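You operate a simulated robot arm through the tools that you are given. There is no shell and no other tool. Be economical: measure what you need, move in short steps, check, and stop when the job is done.

You are at the controls of a simulated robot arm. One attempt, no reset.

## Task
Take the green bar from the top of the blue bench and put it on the white pad there.

It is judged by the outcome, as a careful person would: the job done as asked, and still so three seconds after it is handed in. It fails if anything else is knocked over, pushed out of place, dropped, spilled or broken.

## Robot
A 6-joint arm with a two-finger parallel gripper, fixed in place. Base frame: the origin is at the foot of the arm, x ahead of it, y to its left, z up; the work surface is at about z = 0. Lengths are in mm, angles in degrees, forces in N, time in s.
With the tool pointing down near the work surface it reaches from about 160 to 420 mm from the base axis. Its first joint turns from -66.0 to 66.0 degrees. Payload 1.57 kg.
The tool frame sits at the grasp point between the pads (the TCP): z along the fingers, y along the line on which they close. The tips reach 30 mm beyond it. The gripper opens to 80 mm. The fingers are 17 mm wide and 12 mm thick; the gripper's body (40 by 82 mm) begins 80 mm behind the TCP.
Orientation is that of the tool frame in the base frame, as a unit quaternion [x, y, z, w]. With the fingers straight down and closing along the base's y, the tool's x points along the base's -x, its y along +y and its z along -z.

## Interface
- The arm moves only by the tool send_rows. Its arguments are lists of equal length, an entry for each row: "translation": the shift along the tool's x, y, z in units of 40 mm (1.0 is 40 mm), a list of three; "delta_rot": the turn, a rotation vector about the tool's x, y, z in units of 5 degrees (1.0 is 5 degrees), a list of three; "jaw": the gripper command, from -1 (fully open) to 1 (shut), values between in proportion. In form: {"translation": [[tx, ty, tz], ...], "delta_rot": [[ax, ay, az], ...], "jaw": [jaw, ...]}. A call has 1 to 20 rows; each row shifts and turns the commanded pose from where the row before left it, along the tool's axes as they then stand. A call with a number of a shift or a turn outside -1 to 1 is refused whole. Each row takes 0.2 s and may step no farther than 50 mm and 8.6 degrees from the row before; otherwise, or with a gripper value out of range, the whole call is refused. Where a pose cannot be reached the arm comes as near as it can. A force on the tool above 40 N (or 10 N above the force at the start of the call, whichever is more), or a blocked arm, ends the call early, and 0.2 s more pass. Each finger travels about 153 mm/s and halts on what it meets, pressing with about 30 N; the grip force reading is that of the motor and also rises with nothing between the fingers. The clock runs only during rows and for 0.2 s after the last one: add rows that do not move to give the fingers time. The reply holds the time, the measured pose of the TCP, the force on the tool along the base axes, the opening and the grip force, in the units named above and with some noise, and new pictures: "views" is both (left out), scene, wrist or none.
- Cameras (640 x 400 px; columns grow to the right, rows downward): "scene" is fixed at [61.2, -346.6, 408]; the picture's right is [0.65, -0.76, 0.00], its down [-0.54, -0.46, -0.70] and it looks along [0.53, 0.45, -0.71] (base axes); focal length 214 px, centre (320, 200). "wrist" rides on the gripper at [-32, 0, -78] in the tool frame; the picture's right is [0.00, -1.00, 0.00], its down [0.97, 0.00, -0.24] and it looks along [0.24, 0.00, 0.97] (tool axes); focal length 218 px, centre (320, 200). There is no depth. A picture from a camera that has moved, and an enlarged one, comes with that camera's place and axes in the base frame and with its lens.
- close_up(camera, box): a new picture of the part [left, top, right, bottom] of that camera's present view, enlarged. The clock stands still meanwhile.
- finish_job(): hands the job in; it is judged then, once.

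Go step by step. Nothing tells you positions but the pictures and the camera data: compare them with the known pose of the tool, close in by small moves and look again before you grip or let go. The budget is 90 turns and 150 pictures, counting those below and the enlarged ones. Unless the task says otherwise, let go and move clear before handing in, and close with one line.

The tools are called by a JSON object that holds its "method" and its "body". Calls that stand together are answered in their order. send_rows: Moves the arm, as the interface text tells. Its arguments: {"type":"object","properties":{"translation":{"type":"array","items":{"type":"array","items":{"type":"number"}}},"delta_rot":{"type":"array","items":{"type":"array","items":{"type":"number"}}},"jaw":{"type":"array","items":{"type":"number"}},"views":{"type":"string","enum":["both","scene","wrist","none"]}},"required":["translation","delta_rot","jaw"]} The other tools are called the same way: close_up (camera, box) takes an enlarged picture of a part of a camera's view; finish_job () hands the job in.

At the start:

```text
clock: 0.0
eef_pos: [229.7, -16.2, 263.9]
tcp_rot: [0.002, 1.0, 0.0, 0.001]
ft_force: [-0.5, 0.7, 0.6]
finger_gap: 79.8
grip_force: 0.1
```

scene: 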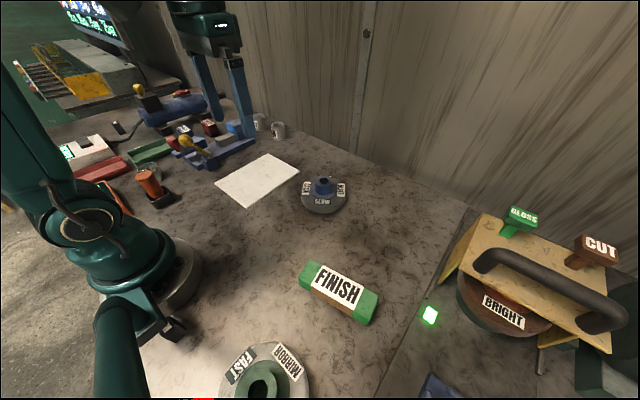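
wrist: 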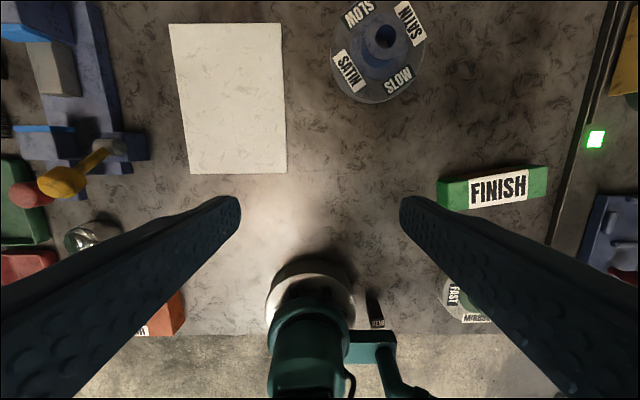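

I see a green FINISH block on the table, a white pad, and a blue structure at the left with several bars near it. I'll enlarge the views to identify the blue bench and the green bar on it.

{"method": "close_up", "body": {"camera": "scene", "box": [60, 60, 300, 210]}}

{"method": "close_up", "body": {"camera": "wrist", "box": [0, 0, 300, 188]}}

{"method": "close_up", "body": {"camera": "scene", "box": [400, 190, 640, 400]}}

```text
2.67 times, centred on (180, 135) of scene
camera zoom: at [61.2, -346.6, 408.0], right [0.65, -0.76, 0.0], down [-0.54, -0.46, -0.7], along [0.53, 0.45, -0.71], focal length 572 px, centre (693, 373)
```

zoom: 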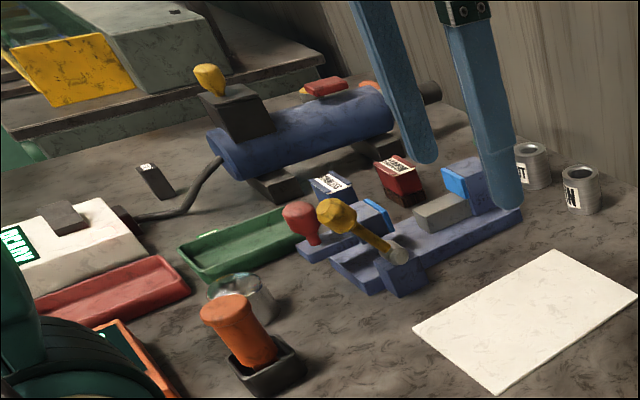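

```text
2.13 times, centred on (150, 94) of wrist
camera zoom: at [259.8, -16.8, 342.1], right [0.0, -1.0, 0.0], down [-0.97, 0.0, 0.24], along [-0.24, 0.0, -0.97], focal length 464 px, centre (682, 426)
```

zoom: 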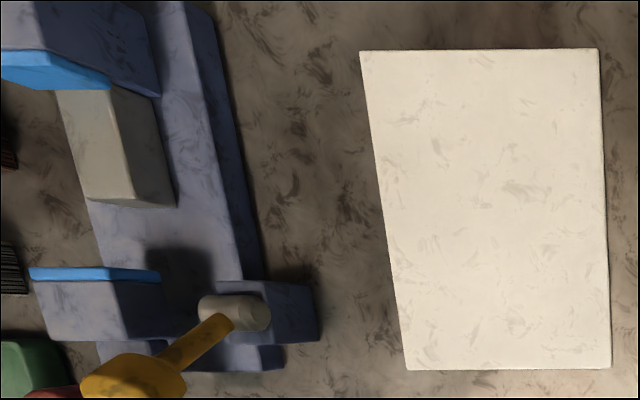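

```text
1.90 times, centred on (520, 295) of scene
camera zoom: at [61.2, -346.6, 408.0], right [0.65, -0.76, 0.0], down [-0.54, -0.46, -0.7], along [0.53, 0.45, -0.71], focal length 408 px, centre (-61, 19)
```

zoom: 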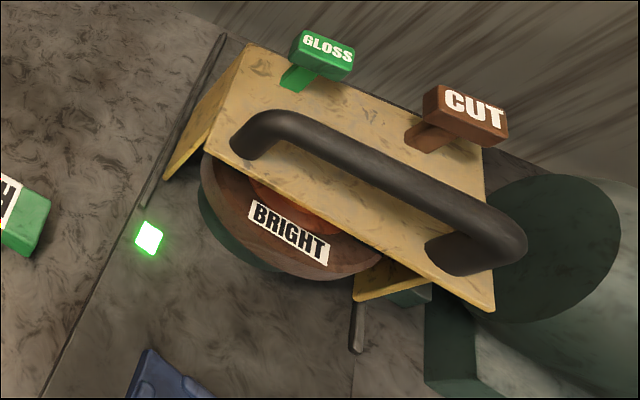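

The blue object at the left is a vise holding a grey bar, not a green one. There is another blue object at the right edge of the wrist view, so I'll look there and move the camera toward it.

{"method": "close_up", "body": {"camera": "wrist", "box": [420, 100, 640, 340]}}

{"method": "send_rows", "body": {"translation": [[0, -1, -0.3], [0, -1, -0.3], [0, -1, -0.3], [0, -1, 0], [0, 0, 0]], "delta_rot": [[0, 0, 0], [0, 0, 0], [0, 0, 0], [0, 0, 0], [0, 0, 0]], "jaw": [-1, -1, -1, -1, -1]}}

```text
1.67 times, centred on (530, 220) of wrist
camera zoom: at [259.8, -16.8, 342.1], right [0.0, -1.0, 0.0], down [-0.97, 0.0, 0.24], along [-0.24, 0.0, -0.97], focal length 364 px, centre (-30, 167)
```

zoom: 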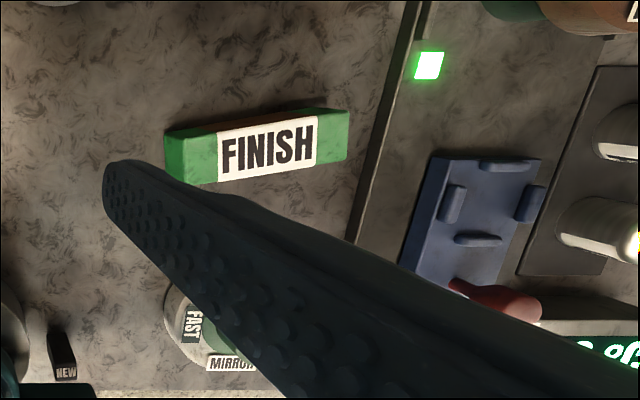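

```text
clock: 1.2
eef_pos: [222.0, -173.5, 290.9]
tcp_rot: [0.0, 1.0, -0.001, 0.001]
ft_force: [0.2, 0.1, -0.5]
finger_gap: 80.0
grip_force: 0.1
out of reach, approached as far as the arm can: row 4
camera wrist: at [253.1, -175.2, 370.9], right [0.0, -1.0, 0.0], down [-0.97, 0.0, 0.24], along [-0.24, 0.0, -0.97], focal length 218 px, centre (320, 200)
```

scene: 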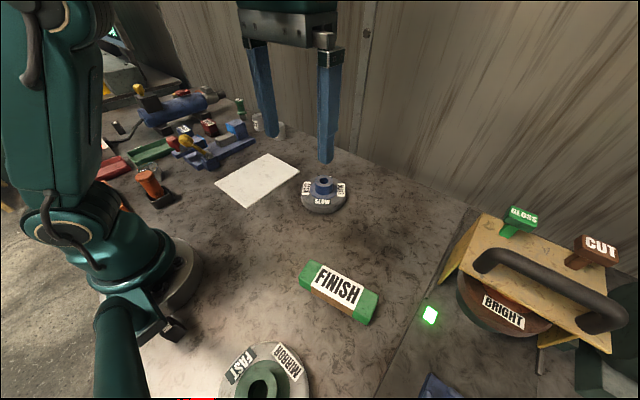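
wrist: 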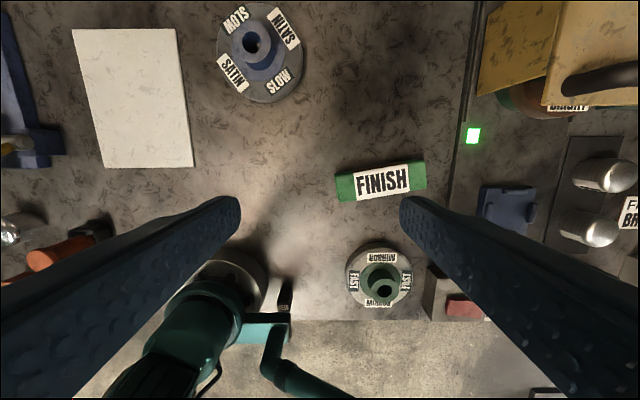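

With the fingers out of the way, something green shows up by the vise at about (240,105). I'll zoom there.

{"method": "close_up", "body": {"camera": "scene", "box": [140, 70, 300, 200]}}

{"method": "close_up", "body": {"camera": "scene", "box": [250, 170, 470, 400]}}

```text
3.08 times, centred on (220, 135) of scene
camera zoom: at [61.1, -346.6, 408.0], right [0.65, -0.76, 0.0], down [-0.54, -0.46, -0.7], along [0.53, 0.45, -0.71], focal length 660 px, centre (628, 400)
```

zoom: 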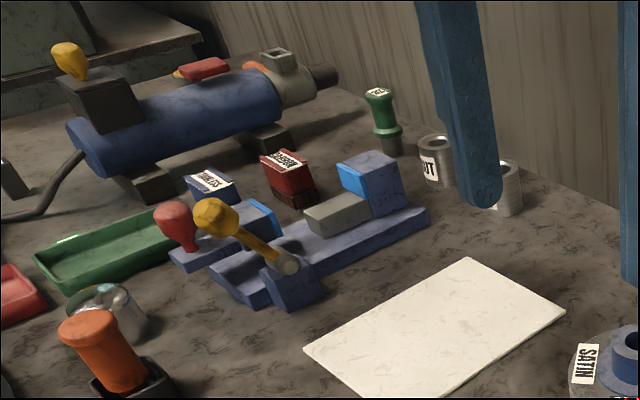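

```text
1.74 times, centred on (360, 285) of scene
camera zoom: at [61.1, -346.6, 408.0], right [0.65, -0.76, 0.0], down [-0.54, -0.46, -0.7], along [0.53, 0.45, -0.71], focal length 373 px, centre (250, 52)
```

zoom: 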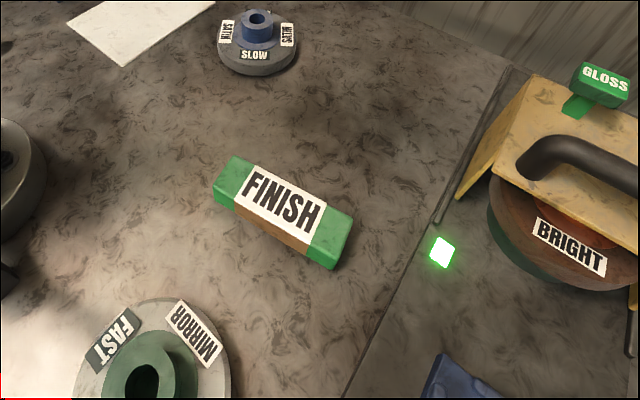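

The only clear green bar so far is the FINISH block, which lies on the open bench top. Before settling on it, I'll look over the left side for another blue bench.

{"method": "send_rows", "body": {"translation": [[0, 1, 0], [0, 1, 0], [0, 1, 0], [0, 1, 0], [0, 1, 0], [0, 1, 0], [0, 1, 0], [0, 1, 0], [0, 0.5, 0], [0, 0, 0]], "delta_rot": [[0, 0, 0], [0, 0, 0], [0, 0, 0], [0, 0, 0], [0, 0, 0], [0, 0, 0], [0, 0, 0], [0, 0, 0], [0, 0, 0], [0, 0, 0]], "jaw": [-1, -1, -1, -1, -1, -1, -1, -1, -1, -1]}}

{"method": "close_up", "body": {"camera": "scene", "box": [0, 0, 260, 240]}}

```text
clock: 3.4
eef_pos: [225.6, 165.7, 292.6]
tcp_rot: [0.002, 1.0, -0.001, 0.0]
ft_force: [-0.5, -0.3, -0.6]
finger_gap: 80.2
grip_force: 0.0
camera wrist: at [256.3, 164.8, 370.5], right [0.0, -1.0, 0.0], down [-0.97, 0.0, 0.24], along [-0.24, 0.0, -0.97], focal length 218 px, centre (320, 200)
```

scene: 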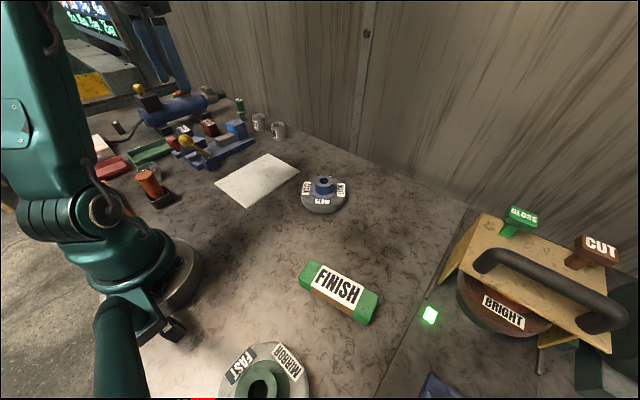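
wrist: 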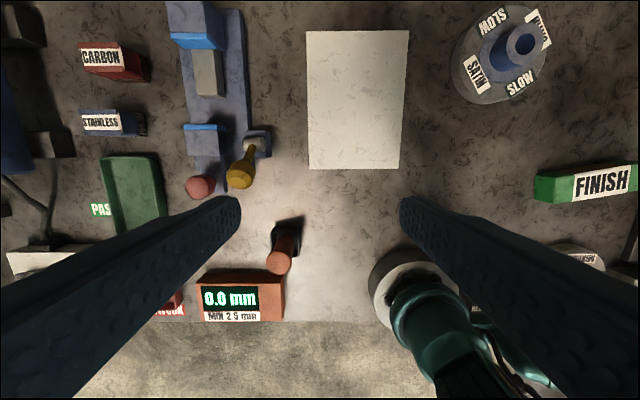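

```text
1.67 times, centred on (130, 120) of scene
camera zoom: at [61.2, -346.6, 408.0], right [0.65, -0.76, 0.0], down [-0.54, -0.46, -0.7], along [0.53, 0.45, -0.71], focal length 358 px, centre (637, 333)
```

zoom: 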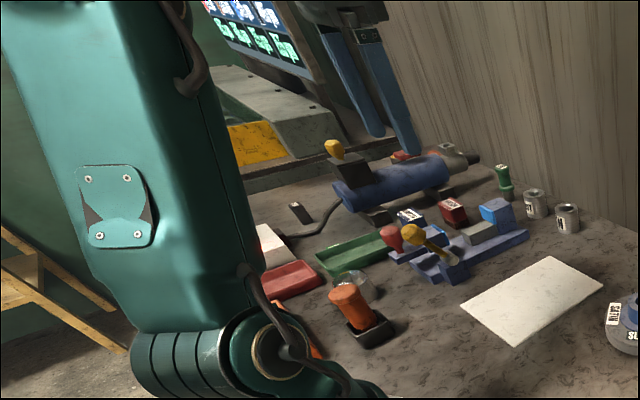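

I found no other blue bench. The green FINISH bar is the only green bar and the sheet the only white pad, so I take those as meant. The bar is near (200, -274), its axis about 10° off the y direction. I'll go above it and turn the gripper to close across it.

{"method": "send_rows", "body": {"translation": [[0, -1, 0.5], [0, -1, 0.5], [0, -1, 0.5], [0, -1, 0.5], [0, -1, 0.3], [0, -1, 0], [0, -1, 0], [0, -1, 0], [0, -1, 0], [0.3, -1, 0], [0.3, -1, 0], [0, 0, 0]], "delta_rot": [[0, 0, 0], [0, 0, 0], [0, 0, 0], [0, 0, 0], [0, 0, 0], [0, 0, 0], [0, 0, 0], [0, 0, 0], [0, 0, 0], [0, 0, 0], [0, 0, 0], [0, 0, 0]], "jaw": [-1, -1, -1, -1, -1, -1, -1, -1, -1, -1, -1, -1], "views": "none"}}

{"method": "send_rows", "body": {"translation": [[0, 0, 0], [0, 0, 0], [0, 0, 0], [0, 0, 0], [0, 0, 0], [0, 0, 0], [0, 0, 0], [0, 0, 0], [0, 0, 0], [0, 0, 0], [0, 0, 0], [0, 0, 0], [0, 0, 0], [0, 0, 0], [0, 0, 0], [0, 0, 0], [0, 0, 0]], "delta_rot": [[0, 0, 1], [0, 0, 1], [0, 0, 1], [0, 0, 1], [0, 0, 1], [0, 0, 1], [0, 0, 1], [0, 0, 1], [0, 0, 1], [0, 0, 1], [0, 0, 1], [0, 0, 1], [0, 0, 1], [0, 0, 1], [0, 0, 1], [0, 0, 1], [0, 0, 0]], "jaw": [-1, -1, -1, -1, -1, -1, -1, -1, -1, -1, -1, -1, -1, -1, -1, -1, -1]}}

```text
clock: 6.0
eef_pos: [202.1, -270.9, 201.9]
tcp_rot: [0.001, 1.0, 0.0, 0.001]
ft_force: [0.1, 0.8, -0.7]
finger_gap: 79.8
grip_force: 0.1
```

```text
clock: 9.6
eef_pos: [202.2, -273.6, 200.1]
tcp_rot: [0.643, 0.765, -0.001, 0.001]
ft_force: [-0.1, 0.2, 0.4]
finger_gap: 80.2
grip_force: 0.1
camera wrist: at [205.7, -305.7, 279.1], right [-0.99, -0.17, 0.0], down [-0.17, 0.96, 0.24], along [-0.04, 0.24, -0.97], focal length 218 px, centre (320, 200)
```

scene: 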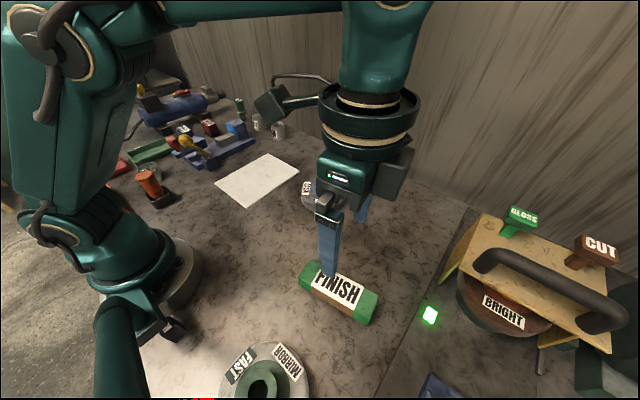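
wrist: 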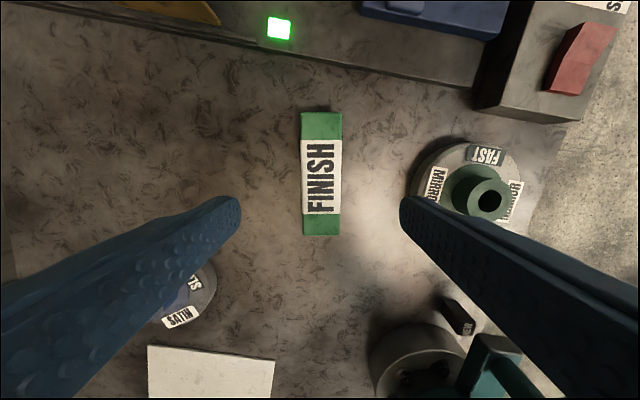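

The gripper is aligned across the bar, which looks about 144 mm long and 45 mm wide, centred near y=-269. I'll descend partway and check.

{"method": "send_rows", "body": {"translation": [[0.1, 0, 0.75], [0, 0, 0.75], [0, 0, 0.75], [0, 0, 0.6], [0, 0, 0]], "delta_rot": [[0, 0, 0], [0, 0, 0], [0, 0, 0], [0, 0, 0], [0, 0, 0]], "jaw": [-1, -1, -1, -1, -1]}}

{"method": "close_up", "body": {"camera": "scene", "box": [250, 200, 440, 350]}}

```text
clock: 10.8
eef_pos: [200.2, -268.6, 85.8]
tcp_rot: [0.643, 0.766, 0.0, 0.0]
ft_force: [0.0, -0.3, -0.6]
finger_gap: 79.8
grip_force: 0.0
camera wrist: at [204.7, -300.8, 164.6], right [-0.99, -0.17, 0.0], down [-0.17, 0.96, 0.24], along [-0.04, 0.24, -0.97], focal length 218 px, centre (320, 200)
```

scene: 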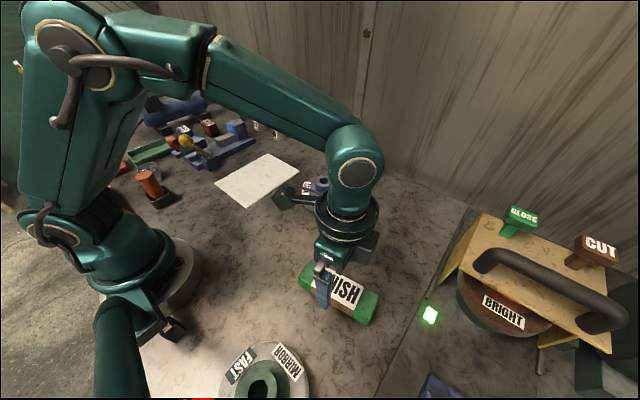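
wrist: 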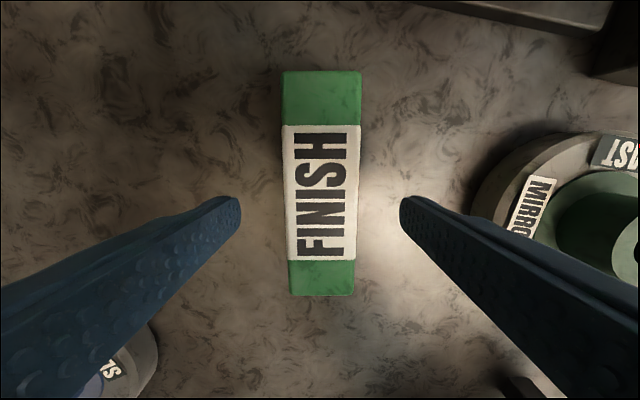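

```text
2.67 times, centred on (345, 275) of scene
camera zoom: at [61.2, -346.6, 408.0], right [0.65, -0.76, 0.0], down [-0.54, -0.46, -0.7], along [0.53, 0.45, -0.71], focal length 572 px, centre (253, 0)
```

zoom: 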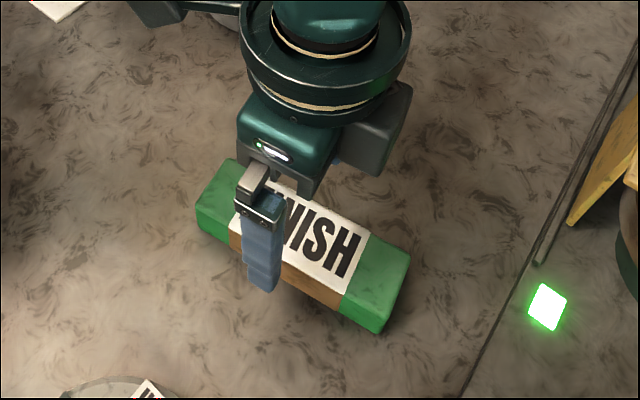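

The bar stays centred between the fingers, with its top near z=30. I'll descend so the tips are about 8 mm above the table, then close.

{"method": "send_rows", "body": {"translation": [[0, 0, 0.4], [0, 0, 0.4], [0, 0, 0.38], [0, 0, 0], [0, 0, 0], [0, 0, 0], [0, 0, 0]], "delta_rot": [[0, 0, 0], [0, 0, 0], [0, 0, 0], [0, 0, 0], [0, 0, 0], [0, 0, 0], [0, 0, 0]], "jaw": [-1, -1, -1, -1, 1, 1, 1]}}

```text
clock: 12.4
eef_pos: [200.4, -269.4, 39.9]
tcp_rot: [0.643, 0.766, 0.001, 0.001]
ft_force: [0.6, -0.3, 1.3]
finger_gap: 44.5
grip_force: 29.7
camera wrist: at [205.0, -301.7, 117.9], right [-0.99, -0.17, 0.0], down [-0.17, 0.96, 0.24], along [-0.04, 0.24, -0.97], focal length 218 px, centre (320, 200)
```

scene: 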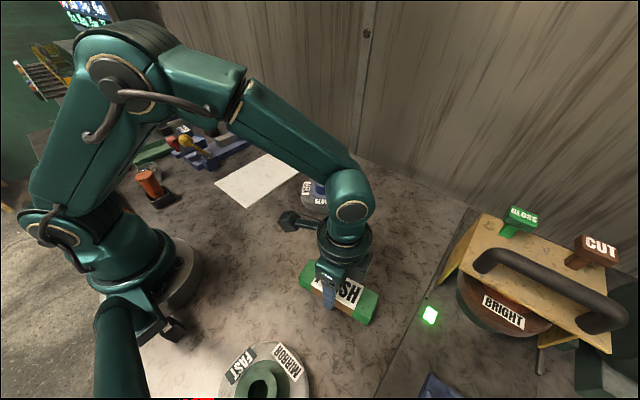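
wrist: 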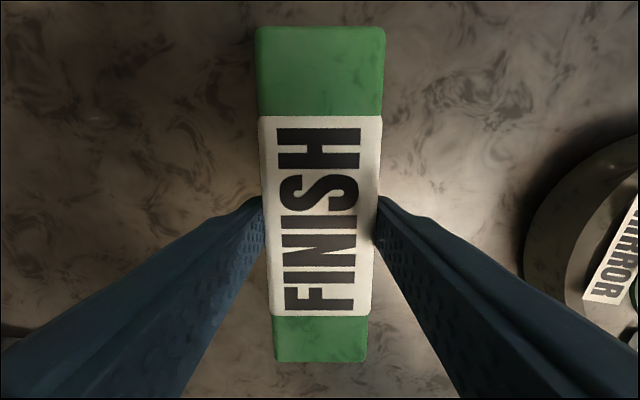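

The bar is gripped (44.5 mm wide, 30 N). I'll lift it, turn back to the default yaw so the bar lies along x, and carry it above the pad centre, near (320, 107).

{"method": "send_rows", "body": {"translation": [[0, 0, -0.25], [0, 0, -0.5], [0, 0, -0.6], [0, 0, -0.6], [0, 0, -0.6], [0, 0, -0.6], [0, 0, 0]], "delta_rot": [[0, 0, 0], [0, 0, 0], [0, 0, 0], [0, 0, 0], [0, 0, 0], [0, 0, 0], [0, 0, 0]], "jaw": [1, 1, 1, 1, 1, 1, 1], "views": "scene"}}

{"method": "send_rows", "body": {"translation": [[0, 0, 0], [0, 0, 0], [0, 0, 0], [0, 0, 0], [0, 0, 0], [0, 0, 0], [0, 0, 0], [0, 0, 0], [0, 0, 0], [0, 0, 0], [0, 0, 0], [0, 0, 0], [0, 0, 0], [0, 0, 0], [0, 0, 0], [0, 0, 0], [0, 0, 0]], "delta_rot": [[0, 0, -1], [0, 0, -1], [0, 0, -1], [0, 0, -1], [0, 0, -1], [0, 0, -1], [0, 0, -1], [0, 0, -1], [0, 0, -1], [0, 0, -1], [0, 0, -1], [0, 0, -1], [0, 0, -1], [0, 0, -1], [0, 0, -1], [0, 0, -1], [0, 0, 0]], "jaw": [1, 1, 1, 1, 1, 1, 1, 1, 1, 1, 1, 1, 1, 1, 1, 1, 1]}}

```text
clock: 14.0
eef_pos: [199.1, -269.7, 166.6]
tcp_rot: [0.644, 0.765, 0.0, 0.001]
ft_force: [0.3, -0.6, -4.0]
finger_gap: 44.5
grip_force: 30.6
```

scene: 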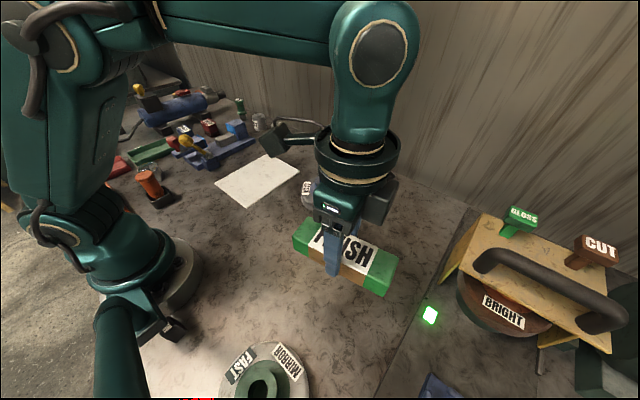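

```text
clock: 17.6
eef_pos: [200.6, -269.3, 164.2]
tcp_rot: [0.0, 1.0, 0.0, 0.001]
ft_force: [0.6, -0.1, -3.6]
finger_gap: 44.6
grip_force: 30.0
camera wrist: at [231.9, -270.6, 244.4], right [0.0, -1.0, 0.0], down [-0.97, 0.0, 0.24], along [-0.24, 0.0, -0.97], focal length 218 px, centre (320, 200)
```

scene: 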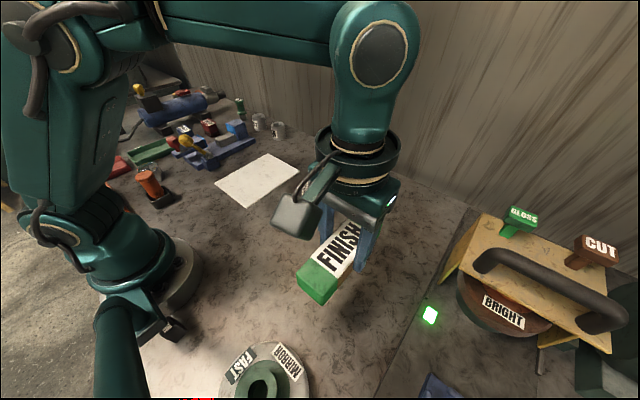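
wrist: 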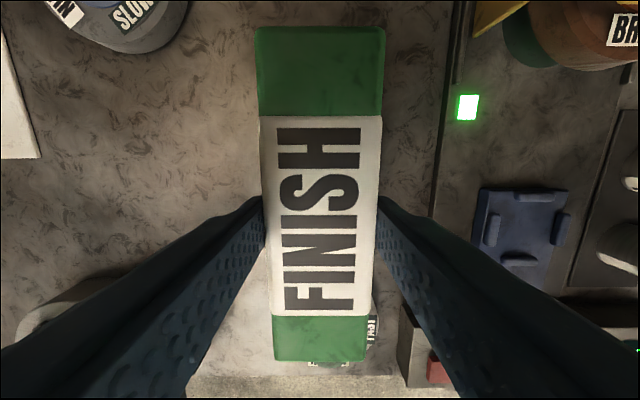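

The bar is held level and now lies along x. Next I'll carry it out and across to above the pad.

{"method": "send_rows", "body": {"translation": [[-0.6, 0.9, 0], [-0.6, 0.9, 0], [-0.6, 0.9, 0], [-0.6, 0.9, 0], [-0.55, 0.9, 0], [0, 0.9, 0], [0, 0.9, 0], [0, 0.9, 0], [0, 0.9, 0], [0, 0.8, 0], [0, 0.5, 0], [0, 0, 0]], "delta_rot": [[0, 0, 0], [0, 0, 0], [0, 0, 0], [0, 0, 0], [0, 0, 0], [0, 0, 0], [0, 0, 0], [0, 0, 0], [0, 0, 0], [0, 0, 0], [0, 0, 0], [0, 0, 0]], "jaw": [1, 1, 1, 1, 1, 1, 1, 1, 1, 1, 1, 1]}}

```text
clock: 20.2
eef_pos: [319.7, 107.9, 166.8]
tcp_rot: [0.001, 1.0, -0.001, 0.002]
ft_force: [-0.8, -0.1, -3.0]
finger_gap: 44.6
grip_force: 30.6
camera wrist: at [350.8, 106.1, 244.7], right [0.0, -1.0, 0.0], down [-0.97, 0.0, 0.24], along [-0.24, 0.0, -0.97], focal length 218 px, centre (320, 200)
```

scene: 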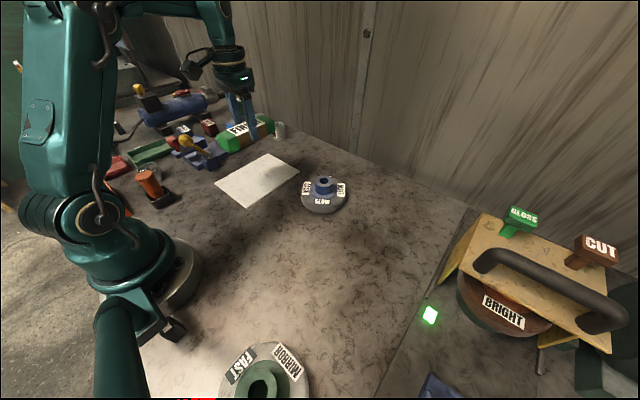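
wrist: 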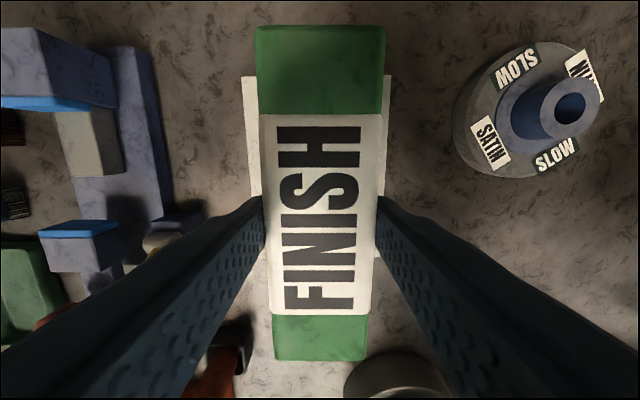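

The bar is centred over the pad (about x 217–419, y 32–185). I'll lower it to just above the pad.

{"method": "send_rows", "body": {"translation": [[0, 0, 0.6], [0, 0.04, 0.7], [0, 0, 0.7], [0, 0, 0.6], [0, 0, 0.3], [0, 0, 0.08], [0, 0, 0]], "delta_rot": [[0, 0, 0], [0, 0, 0], [0, 0, 0], [0, 0, 0], [0, 0, 0], [0, 0, 0], [0, 0, 0]], "jaw": [1, 1, 1, 1, 1, 1, 1]}}

```text
clock: 21.8
eef_pos: [320.9, 107.4, 45.7]
tcp_rot: [0.001, 1.0, 0.0, 0.002]
ft_force: [0.4, 0.7, -3.4]
finger_gap: 44.6
grip_force: 29.8
camera wrist: at [350.9, 106.3, 124.4], right [0.0, -1.0, 0.0], down [-0.97, 0.0, 0.24], along [-0.24, 0.0, -0.97], focal length 218 px, centre (320, 200)
```

scene: 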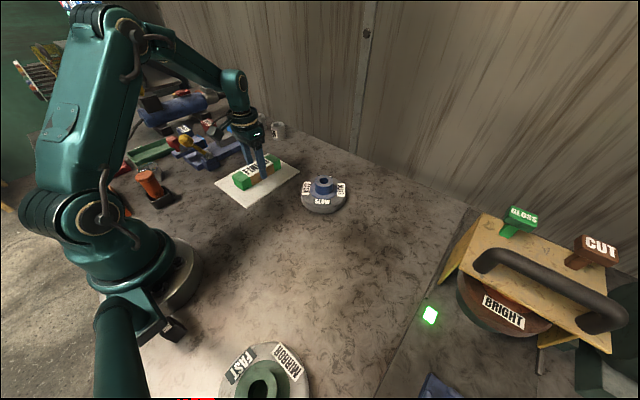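
wrist: 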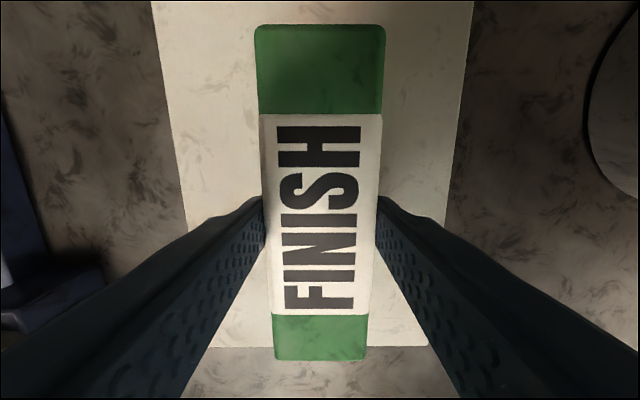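

The near end of the bar should sit at about x=248, well inside the pad edge at about 214. I'll lower in small steps until contact.

{"method": "send_rows", "body": {"translation": [[0, 0, 0.05], [0, 0, 0.04], [0, 0, 0]], "delta_rot": [[0, 0, 0], [0, 0, 0], [0, 0, 0]], "jaw": [1, 1, 1], "views": "none"}}

```text
clock: 22.6
eef_pos: [320.6, 107.6, 44.3]
tcp_rot: [0.001, 1.0, 0.0, 0.002]
ft_force: [-5.1, -1.9, 20.7]
finger_gap: 44.7
grip_force: 30.1
```

The bar is in contact with the pad (force up to 20 N). I'll ease off slightly, open, and rise straight up.

{"method": "send_rows", "body": {"translation": [[0, 0, -0.04], [0, 0, 0], [0, 0, 0], [0, 0, 0], [0, 0, 0]], "delta_rot": [[0, 0, 0], [0, 0, 0], [0, 0, 0], [0, 0, 0], [0, 0, 0]], "jaw": [1, 0.3, -0.3, -0.8, -0.8], "views": "none"}}

{"method": "send_rows", "body": {"translation": [[0, 0, -0.3], [0, 0, -0.6], [0, 0, -0.8], [0, 0, -0.8], [0, 0, -0.8], [0, 0, 0]], "delta_rot": [[0, 0, 0], [0, 0, 0], [0, 0, 0], [0, 0, 0], [0, 0, 0], [0, 0, 0]], "jaw": [-0.8, -0.8, -0.8, -0.8, -0.8, -0.8]}}

```text
clock: 23.8
eef_pos: [319.2, 107.9, 44.5]
tcp_rot: [0.002, 1.0, -0.001, 0.001]
ft_force: [0.3, -0.1, 0.8]
finger_gap: 72.2
grip_force: 0.0
```

```text
clock: 25.2
eef_pos: [319.7, 108.3, 177.4]
tcp_rot: [0.0, 1.0, 0.0, 0.001]
ft_force: [0.2, 0.4, -0.7]
finger_gap: 72.1
grip_force: 0.0
camera wrist: at [351.0, 107.5, 256.1], right [0.0, -1.0, 0.0], down [-0.97, 0.0, 0.24], along [-0.24, 0.0, -0.97], focal length 218 px, centre (320, 200)
```

scene: 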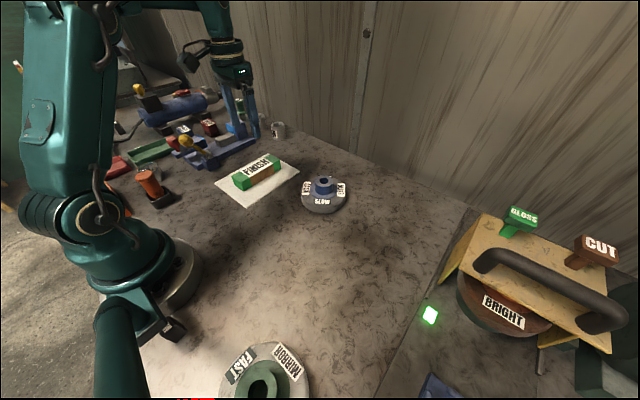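
wrist: 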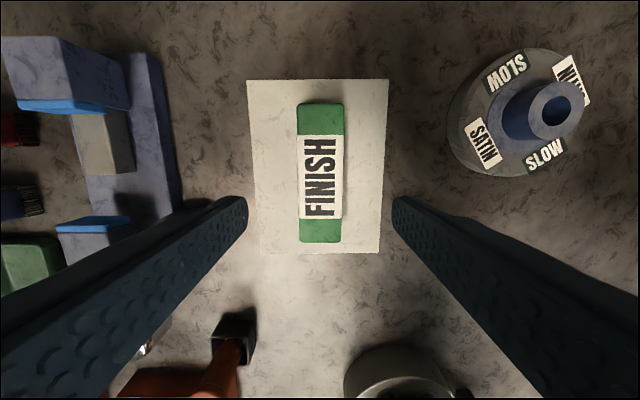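

The bar rests flat and fully inside the white pad, the gripper is clear, and nothing else has moved. I'm handing the job in.

{"method": "finish_job", "body": {}}

```text
The job is handed in.
```

The green FINISH bar is on the white pad, released with the gripper clear and nothing else disturbed; I saw no blue bench (the bench top looks grey-brown), so I took the only green bar and only white pad to be the ones you meant.
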